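You operate a simulated robot arm through the tools that you are given. There is no shell and no other tool. Be economical: measure what you need, move in short steps, check, and stop when the job is done.

The job below is to be done with a simulated robot arm. You get a single attempt, and the scene is never put back.

TASK
Take the sandwich from the belt and leave it on top of the beige stack of pale sandwiches.
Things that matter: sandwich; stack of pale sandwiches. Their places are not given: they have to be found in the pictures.

The check looks at the end state, three seconds after you hand in, the way a careful person would. Anything else that was tipped, shoved, dropped, spilled or broken makes it a failure.

THE ROBOT
A 7-joint arm with a two-finger parallel gripper, fixed in place. Base frame: the origin is at the foot of the arm, x ahead of it, y to its left, z up; the work surface is at about z = 0. Units: m, rad, N and s.
With the tool pointing down near the work surface it reaches from about 0.22 to 0.58 m from the base axis. Its first joint turns from -1.152 to 1.152 rad. Payload 2.5 kg.
The tool frame sits at the grasp point between the pads (the TCP): z along the fingers, y along the line on which they close. The tips reach 0.023 m beyond it. Largest opening 0.094 m; finger width 0.038, thickness 0.01; the body of the gripper, 0.054 by 0.096 m, starts 0.039 m behind the TCP.
Orientation is that of the tool frame in the base frame, as a unit quaternion [x, y, z, w]. With the fingers straight down and closing along the base's y, the tool's x points along the base's -x, its y along +y and its z along -z.

THE INTERFACE
- The arm moves only by the tool nudge_tool. Its argument "targets" is one flat list of numbers, 6 for each row, row after row: the shift along the base's x, y, z in m, then the turn, a rotation vector about the base's x, y, z in rad. In form: [dx, dy, dz, wx, wy, wz, dx, dy, dz, wx, wy, wz, ...]. A call has 1 to 10 rows; each row shifts and turns the commanded pose from where the row before left it. "jaw" is the gripper command, from -1 (shut) to 1 (fully open), values between in proportion, set as the call begins (left out, the last holds). Rows are played at 5 a second. More than 0.05 m and 0.15 rad between two rows, or a gripper value outside its range, and nothing of the call is played. Where a pose cannot be reached the arm comes as near as it can. A force on the tool above 40 N (or 10 N above the force at the start of the call, whichever is more), or a blocked arm, ends the call early, and 0.2 s more pass. Each finger travels about 0.108 m/s and halts on what it meets, pressing with about 38 N; the grip force reading is that of the motor and also rises with nothing between the fingers. The clock runs only during rows and for 0.2 s after the last one: add rows that do not move to give the fingers time. It gives the time, the measured TCP pose, the force on the tool (base axes), the opening and the grip force at its end, in the units of the frame above (readings bear some noise).
- Cameras (640 x 400 px; columns grow to the right, rows downward): "scene" is fixed at [0.1264, -0.4199, 0.532]; the picture's right is [0.72, -0.69, 0.00], its down [-0.47, -0.49, -0.73] and it looks along [0.51, 0.53, -0.68] (base axes); focal length 328 px, centre (320, 200). "wrist" rides on the gripper at [0.087, 0.016, -0.074] in the tool frame; the picture's right is [-0.18, 0.98, 0.00], its down [-0.58, -0.11, -0.81] and it looks along [-0.79, -0.15, 0.59] (tool axes); focal length 243 px, centre (320, 200).
- get_image(camera): a new picture of that camera. No time passes.
- pixel_to_xyz(camera, pixels): for up to 12 pixels [column, row] of the newest picture of that camera ("zoom" is the newest enlarged one), the place [x, y, z] in the base frame of the surface seen there, good to about 0.002 m. No time passes.
- close_up(camera, box): a new picture of the part [left, top, right, bottom] of that camera's present view, enlarged. No time passes.
- hand_in(): hands the job in; it is judged then, once.

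Work in short steps. Measure before you move; look again where a grasp or a placing could have gone wrong, and mend it. You have 60 turns and 22 pictures in all, those below and enlarged ones among them. Open the gripper and draw the arm clear of the work before you hand the job in, unless the task says otherwise; then end with one line.

The tools are called by a JSON object that holds its "api" and its "payload". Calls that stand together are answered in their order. nudge_tool: Moves the arm, as the interface text tells. Its arguments: {"type":"object","properties":{"targets":{"type":"array","items":{"type":"number"}},"jaw":{"type":"number"}},"required":["targets"]} The other tools are called the same way: get_image (camera) takes a picture; pixel_to_xyz (camera, pixels) gives the place of the surface under pixels of a picture; close_up (camera, box) takes an enlarged picture of a part of a camera's view; hand_in () hands the job in.

At the start:

```text
time: 0.0
eef_pos: [0.422, -0.069, 0.2019]
orientation: [0.0, 1.0, 0.0, 0.0]
contact_force: [0.6, -1.0, -0.3]
grip_width: 0.0939
grip_force: 0.1
```

scene: 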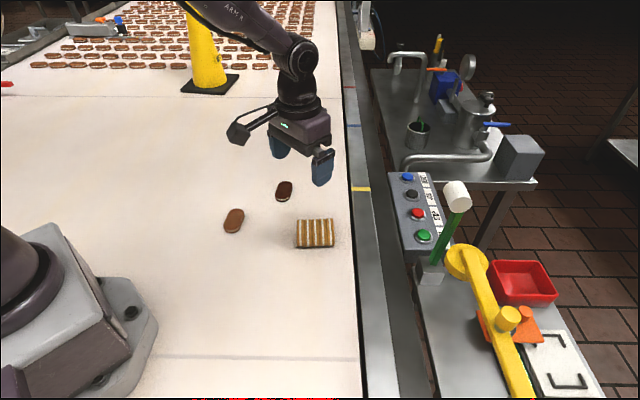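
wrist: 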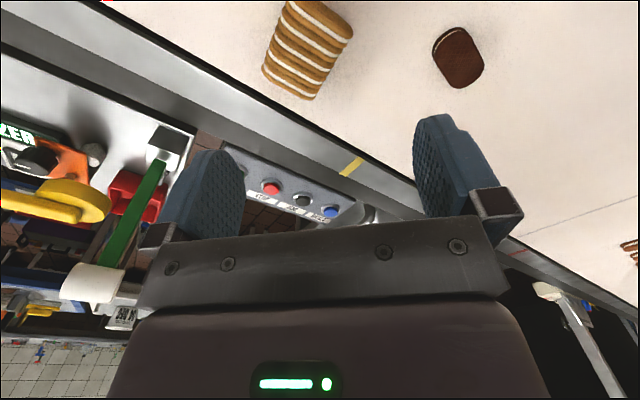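

The scene shows a beige stack at (315,233) and two single brown objects at (284,190) and (233,220). I enlarge this region to tell them apart.

{"api": "close_up", "payload": {"camera": "scene", "box": [200, 160, 360, 260]}}

{"api": "pixel_to_xyz", "payload": {"camera": "scene", "pixels": [[284, 190], [233, 220], [315, 225], [315, 240], [260, 250]]}}

```text
4.00 times, centred on (280, 210) of scene
```

zoom: 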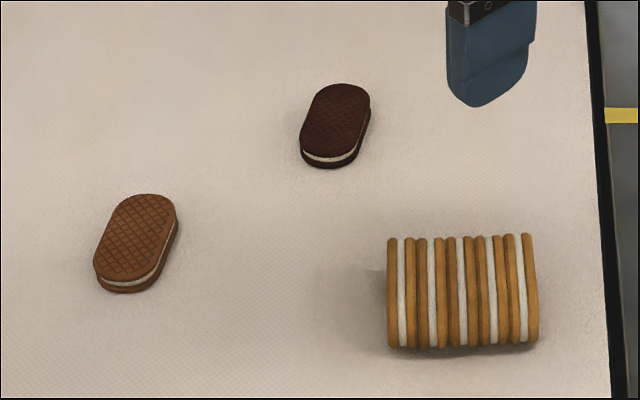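

```text
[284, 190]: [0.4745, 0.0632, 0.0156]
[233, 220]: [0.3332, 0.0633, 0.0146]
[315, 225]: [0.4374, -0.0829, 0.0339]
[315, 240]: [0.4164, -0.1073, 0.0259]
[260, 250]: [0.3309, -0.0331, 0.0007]
```

The stack is a row of pale sandwiches on edge, with its top at about z 0.034. Both brown objects look like sandwiches, so I enlarge each to find any difference and measure the stack's outline.

{"api": "close_up", "payload": {"camera": "scene", "box": [216, 176, 304, 236]}}

{"api": "close_up", "payload": {"camera": "scene", "box": [0, 0, 320, 200]}}

{"api": "pixel_to_xyz", "payload": {"camera": "scene", "pixels": [[233, 209], [227, 229], [226, 218], [243, 214], [240, 212], [288, 182], [280, 199], [298, 221], [298, 236], [332, 220], [332, 236], [315, 231]]}}

```text
6.67 times, centred on (260, 206) of scene
```

zoom: 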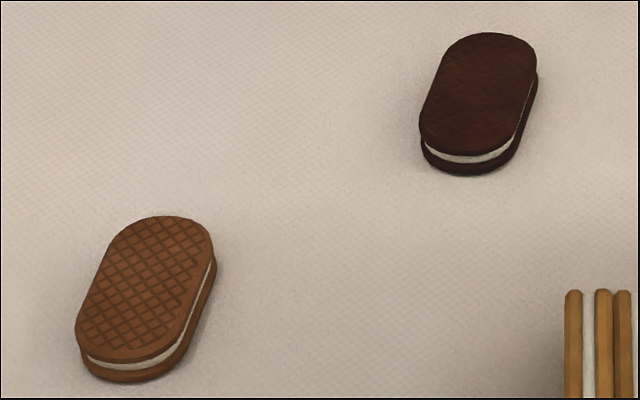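

```text
2.00 times, centred on (160, 100) of scene
```

zoom: 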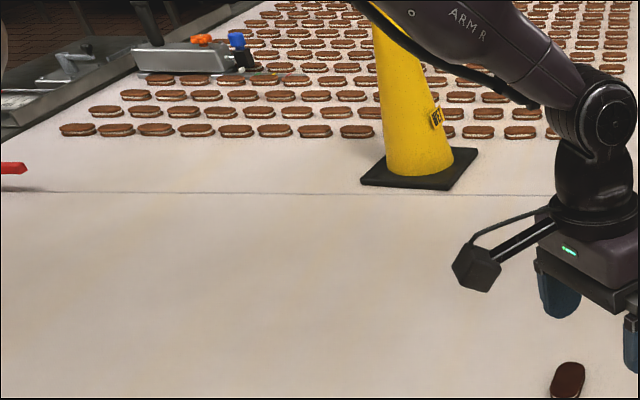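

```text
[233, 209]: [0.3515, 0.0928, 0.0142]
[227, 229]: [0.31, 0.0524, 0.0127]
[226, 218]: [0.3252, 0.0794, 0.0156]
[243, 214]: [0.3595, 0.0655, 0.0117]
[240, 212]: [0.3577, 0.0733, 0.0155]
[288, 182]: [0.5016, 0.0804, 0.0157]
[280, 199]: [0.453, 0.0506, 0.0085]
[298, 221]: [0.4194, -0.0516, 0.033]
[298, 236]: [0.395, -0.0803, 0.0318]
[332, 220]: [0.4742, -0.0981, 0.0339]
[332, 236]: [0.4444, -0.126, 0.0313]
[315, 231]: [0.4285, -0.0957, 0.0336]
```

The brown waffle sandwich at (233,220) is the same type as those on the belt at the back, so I take that one. I map the stack's top and the sandwich's edges more finely in an enlarged picture.

{"api": "close_up", "payload": {"camera": "scene", "box": [200, 160, 360, 260]}}

{"api": "pixel_to_xyz", "payload": {"camera": "zoom", "pixels": [[140, 197], [98, 268], [175, 205], [104, 225], [137, 237], [158, 265], [463, 240], [463, 255], [463, 285], [463, 310], [463, 325], [463, 342]]}}

{"api": "pixel_to_xyz", "payload": {"camera": "zoom", "pixels": [[393, 242], [391, 275], [391, 310], [391, 340], [527, 238], [533, 275], [535, 310], [535, 337], [110, 280], [145, 285], [170, 250], [120, 205]]}}

```text
4.00 times, centred on (280, 210) of scene
```

zoom: 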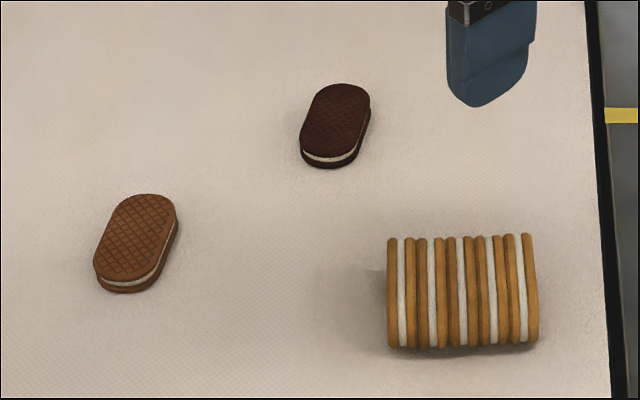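

```text
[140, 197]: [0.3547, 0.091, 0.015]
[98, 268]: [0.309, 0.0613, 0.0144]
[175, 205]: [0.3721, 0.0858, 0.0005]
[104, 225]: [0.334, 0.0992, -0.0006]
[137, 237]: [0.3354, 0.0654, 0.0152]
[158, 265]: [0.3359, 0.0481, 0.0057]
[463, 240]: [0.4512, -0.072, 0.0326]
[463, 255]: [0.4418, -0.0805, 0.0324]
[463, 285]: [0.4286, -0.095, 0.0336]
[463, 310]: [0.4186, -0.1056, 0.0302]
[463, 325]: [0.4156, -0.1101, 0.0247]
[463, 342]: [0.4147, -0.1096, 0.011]
```

```text
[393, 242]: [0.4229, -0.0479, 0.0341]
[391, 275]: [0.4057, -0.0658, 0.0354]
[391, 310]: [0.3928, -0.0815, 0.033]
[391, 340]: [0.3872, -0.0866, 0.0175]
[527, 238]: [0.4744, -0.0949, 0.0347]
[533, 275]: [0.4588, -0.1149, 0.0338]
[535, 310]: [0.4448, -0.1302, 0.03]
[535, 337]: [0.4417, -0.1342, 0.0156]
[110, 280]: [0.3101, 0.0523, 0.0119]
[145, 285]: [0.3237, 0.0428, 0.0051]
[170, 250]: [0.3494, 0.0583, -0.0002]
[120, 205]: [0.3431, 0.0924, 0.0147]
```

Brown sandwich: centre about (0.335, 0.067), top z 0.015, long axis at about 37°, width 0.035. Stack: top centre about (0.434, -0.090), z 0.034, with its sandwiches' long axes at about 47°. I move above the brown one and turn +0.646 rad.

{"api": "nudge_tool", "payload": {"targets": [-0.0174, 0.0272, -0.02, 0, 0, 0.1292, -0.0174, 0.0272, -0.02, 0, 0, 0.1292, -0.0174, 0.0272, -0.02, 0, 0, 0.1292, -0.0174, 0.0272, -0.02, 0, 0, 0.1292, -0.0174, 0.0272, -0.02, 0, 0, 0.1292, 0, 0, 0, 0, 0, 0, 0, 0, 0, 0, 0, 0], "jaw": 1}}

{"api": "get_image", "payload": {"camera": "scene"}}

{"api": "get_image", "payload": {"camera": "wrist"}}

```text
time: 1.6
eef_pos: [0.335, 0.0671, 0.1023]
orientation: [-0.318, 0.948, 0.0, 0.001]
contact_force: [-0.1, -0.4, -0.4]
grip_width: 0.0941
grip_force: 0.0
```

```text
15 pictures are left
```

scene: 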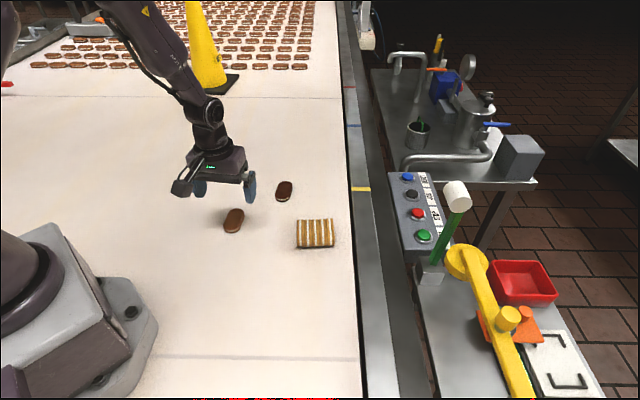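

```text
14 pictures are left
```

wrist: 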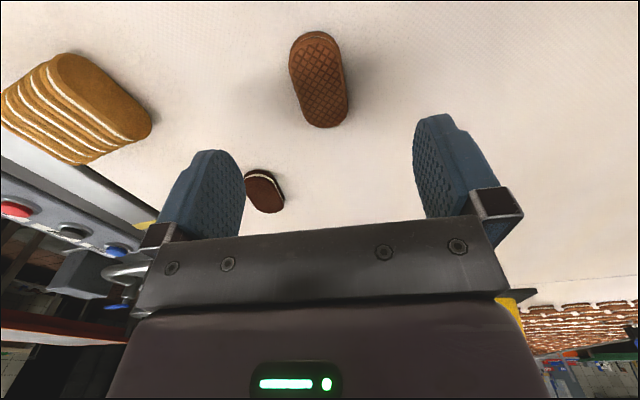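

The wrist view shows the sandwich from about (315,32) to (325,127), between the fingers, and the stack's end face. I check its axis and centre from this side.

{"api": "pixel_to_xyz", "payload": {"camera": "wrist", "pixels": [[310, 36], [326, 122], [292, 70], [343, 70], [318, 77], [298, 100], [346, 100], [70, 58], [148, 125], [110, 85], [95, 155], [60, 100]]}}

```text
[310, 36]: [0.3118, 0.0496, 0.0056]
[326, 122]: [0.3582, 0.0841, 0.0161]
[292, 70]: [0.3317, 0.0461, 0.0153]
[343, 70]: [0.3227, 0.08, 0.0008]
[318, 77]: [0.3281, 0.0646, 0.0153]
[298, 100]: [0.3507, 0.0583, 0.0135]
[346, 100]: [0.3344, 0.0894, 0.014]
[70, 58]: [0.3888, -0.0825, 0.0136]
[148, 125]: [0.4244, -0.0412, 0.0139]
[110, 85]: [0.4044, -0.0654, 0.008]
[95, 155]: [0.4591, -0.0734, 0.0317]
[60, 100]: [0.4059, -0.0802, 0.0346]
```

Both views agree: the sandwich's centre is (0.335, 0.067) and its axis is at about 36.5°. The stack's centre is about (0.434, -0.088). I go down to TCP z 0.0265, with the tips about 3.5 mm above the belt.

{"api": "nudge_tool", "payload": {"targets": [0, 0, -0.025, 0, 0, 0, 0, 0, -0.025, 0, 0, 0, 0, 0, -0.015, 0, 0, 0, 0, 0, -0.0104, 0, 0, 0, 0, 0, 0, 0, 0, 0, 0, 0, 0, 0, 0, 0]}}

```text
time: 3.0
eef_pos: [0.3337, 0.0667, 0.0269]
orientation: [-0.317, 0.949, 0.0, 0.0]
contact_force: [0.4, -0.8, 0.2]
grip_width: 0.094
grip_force: 0.0
```

The arm is at depth with no contact, so I close gently to a little under the sandwich's width.

{"api": "nudge_tool", "payload": {"targets": [0, 0, 0, 0, 0, 0, 0, 0, 0, 0, 0, 0, 0, 0, 0, 0, 0, 0, 0, 0, 0, 0, 0, 0, 0, 0, 0, 0, 0, 0], "jaw": -0.4}}

{"api": "get_image", "payload": {"camera": "wrist"}}

```text
time: 4.2
eef_pos: [0.3341, 0.0677, 0.0268]
orientation: [-0.317, 0.948, 0.0, 0.0]
contact_force: [0.2, 1.7, -0.1]
grip_width: 0.0331
grip_force: 38.0
```

```text
13 pictures are left
```

wrist: 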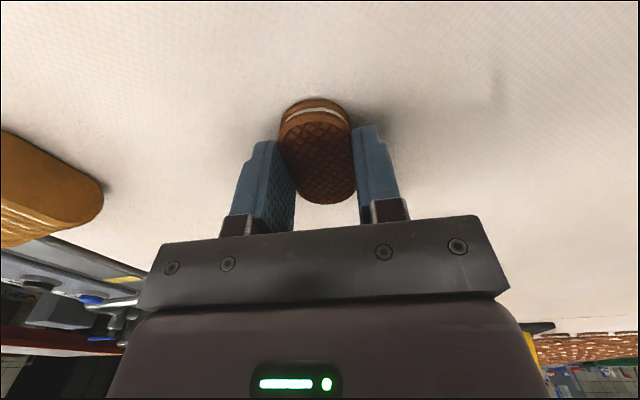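

The sandwich is held: the opening is 0.033 at 38 N. I lift it straight up.

{"api": "nudge_tool", "payload": {"targets": [0, 0, 0.015, 0, 0, 0, 0, 0, 0.025, 0, 0, 0, 0, 0, 0.03, 0, 0, 0, 0, 0, 0.03, 0, 0, 0, 0, 0, 0, 0, 0, 0]}}

{"api": "get_image", "payload": {"camera": "wrist"}}

```text
time: 5.4
eef_pos: [0.3346, 0.0675, 0.1285]
orientation: [-0.317, 0.948, 0.0, 0.0]
contact_force: [0.6, 0.2, -0.5]
grip_width: 0.0334
grip_force: 38.2
```

```text
12 pictures are left
```

wrist: 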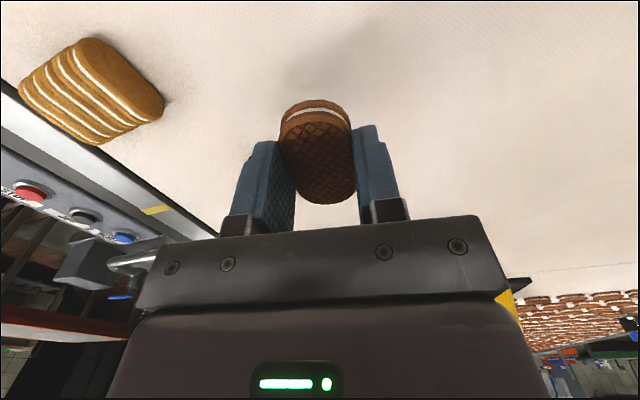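

The sandwich came up level. I carry it at this height to above the stack's centre (0.434, -0.088), turning +0.17 rad to line up with the stack.

{"api": "nudge_tool", "payload": {"targets": [0.0166, -0.0259, 0, 0, 0, 0.028, 0.0166, -0.0259, 0, 0, 0, 0.028, 0.0166, -0.0259, 0, 0, 0, 0.028, 0.0166, -0.0259, 0, 0, 0, 0.028, 0.0166, -0.0259, 0, 0, 0, 0.028, 0.0166, -0.0259, 0, 0, 0, 0.028, 0, 0, 0, 0, 0, 0, 0, 0, 0, 0, 0, 0]}}

{"api": "get_image", "payload": {"camera": "wrist"}}

{"api": "close_up", "payload": {"camera": "scene", "box": [240, 150, 400, 250]}}

```text
time: 7.2
eef_pos: [0.4336, -0.0883, 0.1266]
orientation: [-0.395, 0.919, 0.0, -0.001]
contact_force: [0.8, 0.2, -0.2]
grip_width: 0.0332
grip_force: 38.0
```

```text
11 pictures are left
```

wrist: 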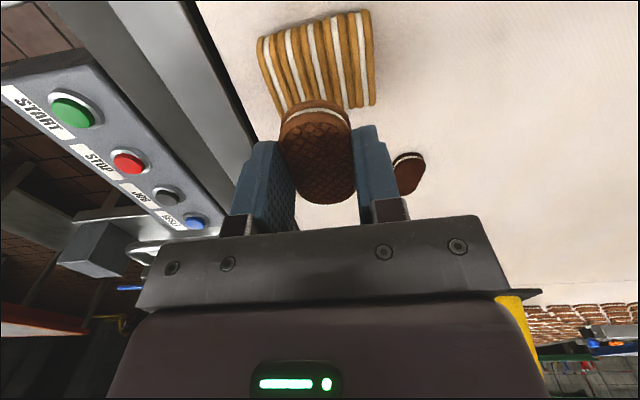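

```text
4.00 times, centred on (320, 200) of scene
```

zoom: 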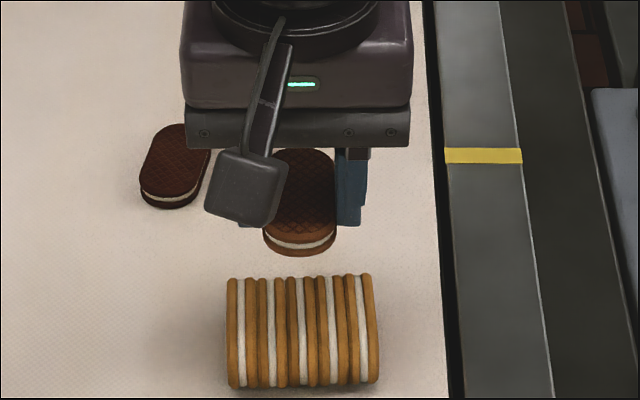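

The held sandwich is over the stack and parallel to it. On the belt the TCP was at z 0.0268, so contact with the stack (z 0.034) should come near TCP z 0.061. I go down to about 0.068 and look.

{"api": "nudge_tool", "payload": {"targets": [0, 0, -0.02, 0, 0, 0, 0, 0, -0.02, 0, 0, 0, 0, 0, -0.012, 0, 0, 0, 0, 0, -0.006, 0, 0, 0, 0, 0, 0, 0, 0, 0]}}

{"api": "close_up", "payload": {"camera": "scene", "box": [240, 170, 400, 270]}}

{"api": "get_image", "payload": {"camera": "wrist"}}

```text
time: 8.4
eef_pos: [0.4336, -0.088, 0.0692]
orientation: [-0.395, 0.919, 0.0, 0.0]
contact_force: [-0.7, 0.2, -1.3]
grip_width: 0.0333
grip_force: 38.0
```

```text
4.00 times, centred on (320, 220) of scene
```

zoom: 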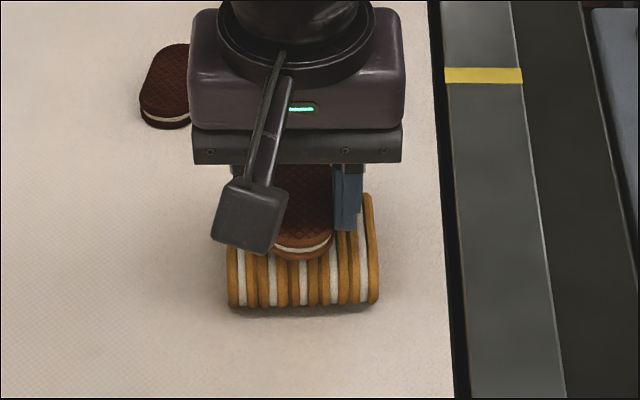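

```text
8 pictures are left
```

wrist: 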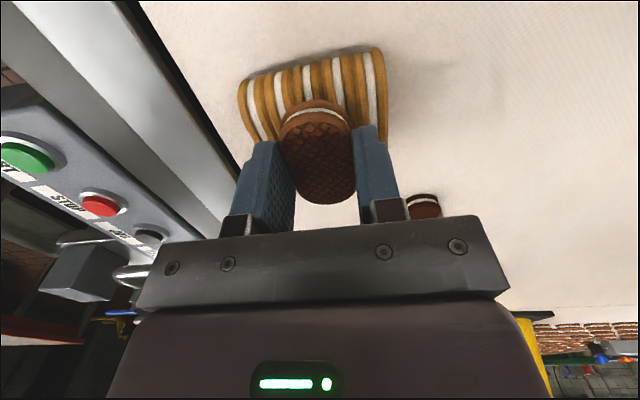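

The sandwich hangs just above the middle of the row. I check where its near edge lies against the stack's near edge.

{"api": "pixel_to_xyz", "payload": {"camera": "zoom", "pixels": [[303, 247], [303, 256], [303, 268], [303, 285], [303, 300]]}}

{"api": "pixel_to_xyz", "payload": {"camera": "wrist", "pixels": [[316, 103], [316, 113], [310, 90], [310, 70], [378, 55], [245, 85], [320, 195]]}}

```text
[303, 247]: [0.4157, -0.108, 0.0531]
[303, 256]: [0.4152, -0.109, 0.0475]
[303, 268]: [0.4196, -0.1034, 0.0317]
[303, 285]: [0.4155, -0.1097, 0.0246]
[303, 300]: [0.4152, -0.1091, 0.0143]
```

```text
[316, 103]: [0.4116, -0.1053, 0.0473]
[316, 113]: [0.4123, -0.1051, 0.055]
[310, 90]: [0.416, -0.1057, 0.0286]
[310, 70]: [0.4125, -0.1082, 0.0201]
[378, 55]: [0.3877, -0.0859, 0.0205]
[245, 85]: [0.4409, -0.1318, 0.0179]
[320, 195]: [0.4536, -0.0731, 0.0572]
```

The near ends coincide to about 2 mm, so it is centred. I lower it by 8 mm in small steps and watch the force.

{"api": "nudge_tool", "payload": {"targets": [0, 0, -0.003, 0, 0, 0, 0, 0, -0.002, 0, 0, 0, 0, 0, -0.0015, 0, 0, 0, 0, 0, -0.001, 0, 0, 0, 0, 0, 0, 0, 0, 0]}}

```text
time: 9.6
eef_pos: [0.4345, -0.0879, 0.0625]
orientation: [-0.395, 0.919, 0.001, 0.0]
contact_force: [-0.3, -0.3, 1.7]
grip_width: 0.0334
grip_force: 38.4
```

There is little force yet at z 0.0625, so I go 1 mm lower.

{"api": "nudge_tool", "payload": {"targets": [0, 0, -0.0006, 0, 0, 0, 0, 0, -0.0006, 0, 0, 0, 0, 0, 0, 0, 0, 0]}}

```text
time: 10.4
eef_pos: [0.4344, -0.0885, 0.0608]
orientation: [-0.396, 0.918, 0.0, 0.001]
contact_force: [-1.8, 0.0, 15.9]
grip_width: 0.0334
grip_force: 38.2
```

Contact: 16 N upward, so the sandwich rests on the stack. I ease up 0.5 mm and then open partly.

{"api": "nudge_tool", "payload": {"targets": [0, 0, 0.0006, 0, 0, 0, 0, 0, 0, 0, 0, 0]}}

{"api": "nudge_tool", "payload": {"targets": [0, 0, 0, 0, 0, 0, 0, 0, 0, 0, 0, 0, 0, 0, 0, 0, 0, 0], "jaw": 0.4}}

{"api": "get_image", "payload": {"camera": "wrist"}}

```text
time: 11.0
eef_pos: [0.4343, -0.0879, 0.0623]
orientation: [-0.396, 0.918, -0.001, 0.001]
contact_force: [3.0, -1.0, 9.3]
grip_width: 0.0332
grip_force: 38.0
```

```text
time: 11.8
eef_pos: [0.4335, -0.0883, 0.0603]
orientation: [-0.396, 0.918, 0.0, 0.0]
contact_force: [0.0, 0.4, 0.7]
grip_width: 0.0657
grip_force: 0.0
```

```text
7 pictures are left
```

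wrist: 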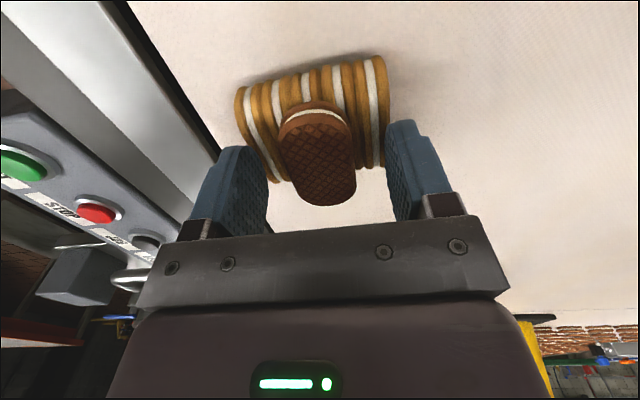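

The gripper has let go and the sandwich sits on the stack between the fingers. I draw straight up, then back and away.

{"api": "nudge_tool", "payload": {"targets": [0, 0, 0.015, 0, 0, 0, 0, 0, 0.03, 0, 0, 0, 0, 0, 0.04, 0, 0, 0, 0, 0, 0.04, 0, 0, 0, -0.02, 0.035, 0.02, 0, 0, 0, -0.02, 0.04, 0, 0, 0, 0, -0.02, 0.04, 0, 0, 0, 0, 0, 0, 0, 0, 0, 0]}}

{"api": "close_up", "payload": {"camera": "scene", "box": [200, 160, 360, 260]}}

```text
time: 13.6
eef_pos: [0.3734, 0.0286, 0.2067]
orientation: [-0.395, 0.919, 0.0, 0.0]
contact_force: [0.2, -0.2, 0.0]
grip_width: 0.066
grip_force: 0.1
```

```text
4.00 times, centred on (280, 210) of scene
```

zoom: 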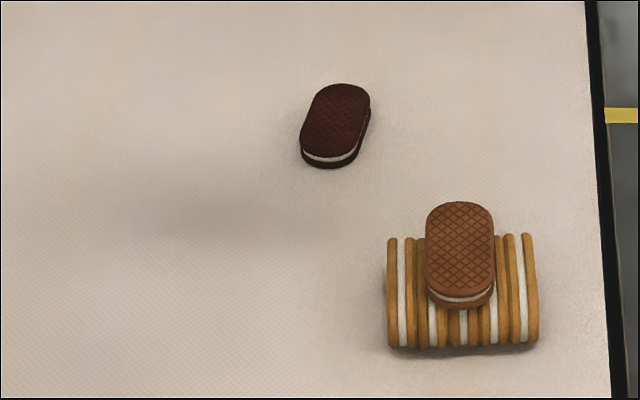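

The sandwich lies flat and centred on the stack, and the stack and the dark sandwich have not moved. I open the gripper fully and then hand in.

{"api": "nudge_tool", "payload": {"targets": [0, 0, 0, 0, 0, 0, 0, 0, 0, 0, 0, 0], "jaw": 1}}

{"api": "hand_in", "payload": {}}

```text
time: 14.2
eef_pos: [0.3729, 0.0297, 0.2052]
orientation: [-0.396, 0.918, 0.0, 0.0]
contact_force: [0.1, -0.3, 0.4]
grip_width: 0.0941
grip_force: 0.0
```

```text
The job is handed in.
```

The brown waffle sandwich now lies flat and centred on the beige stack, and nothing else moved; a dark sandwich was also on the belt, and I picked the brown one because it matches the rows at the back.
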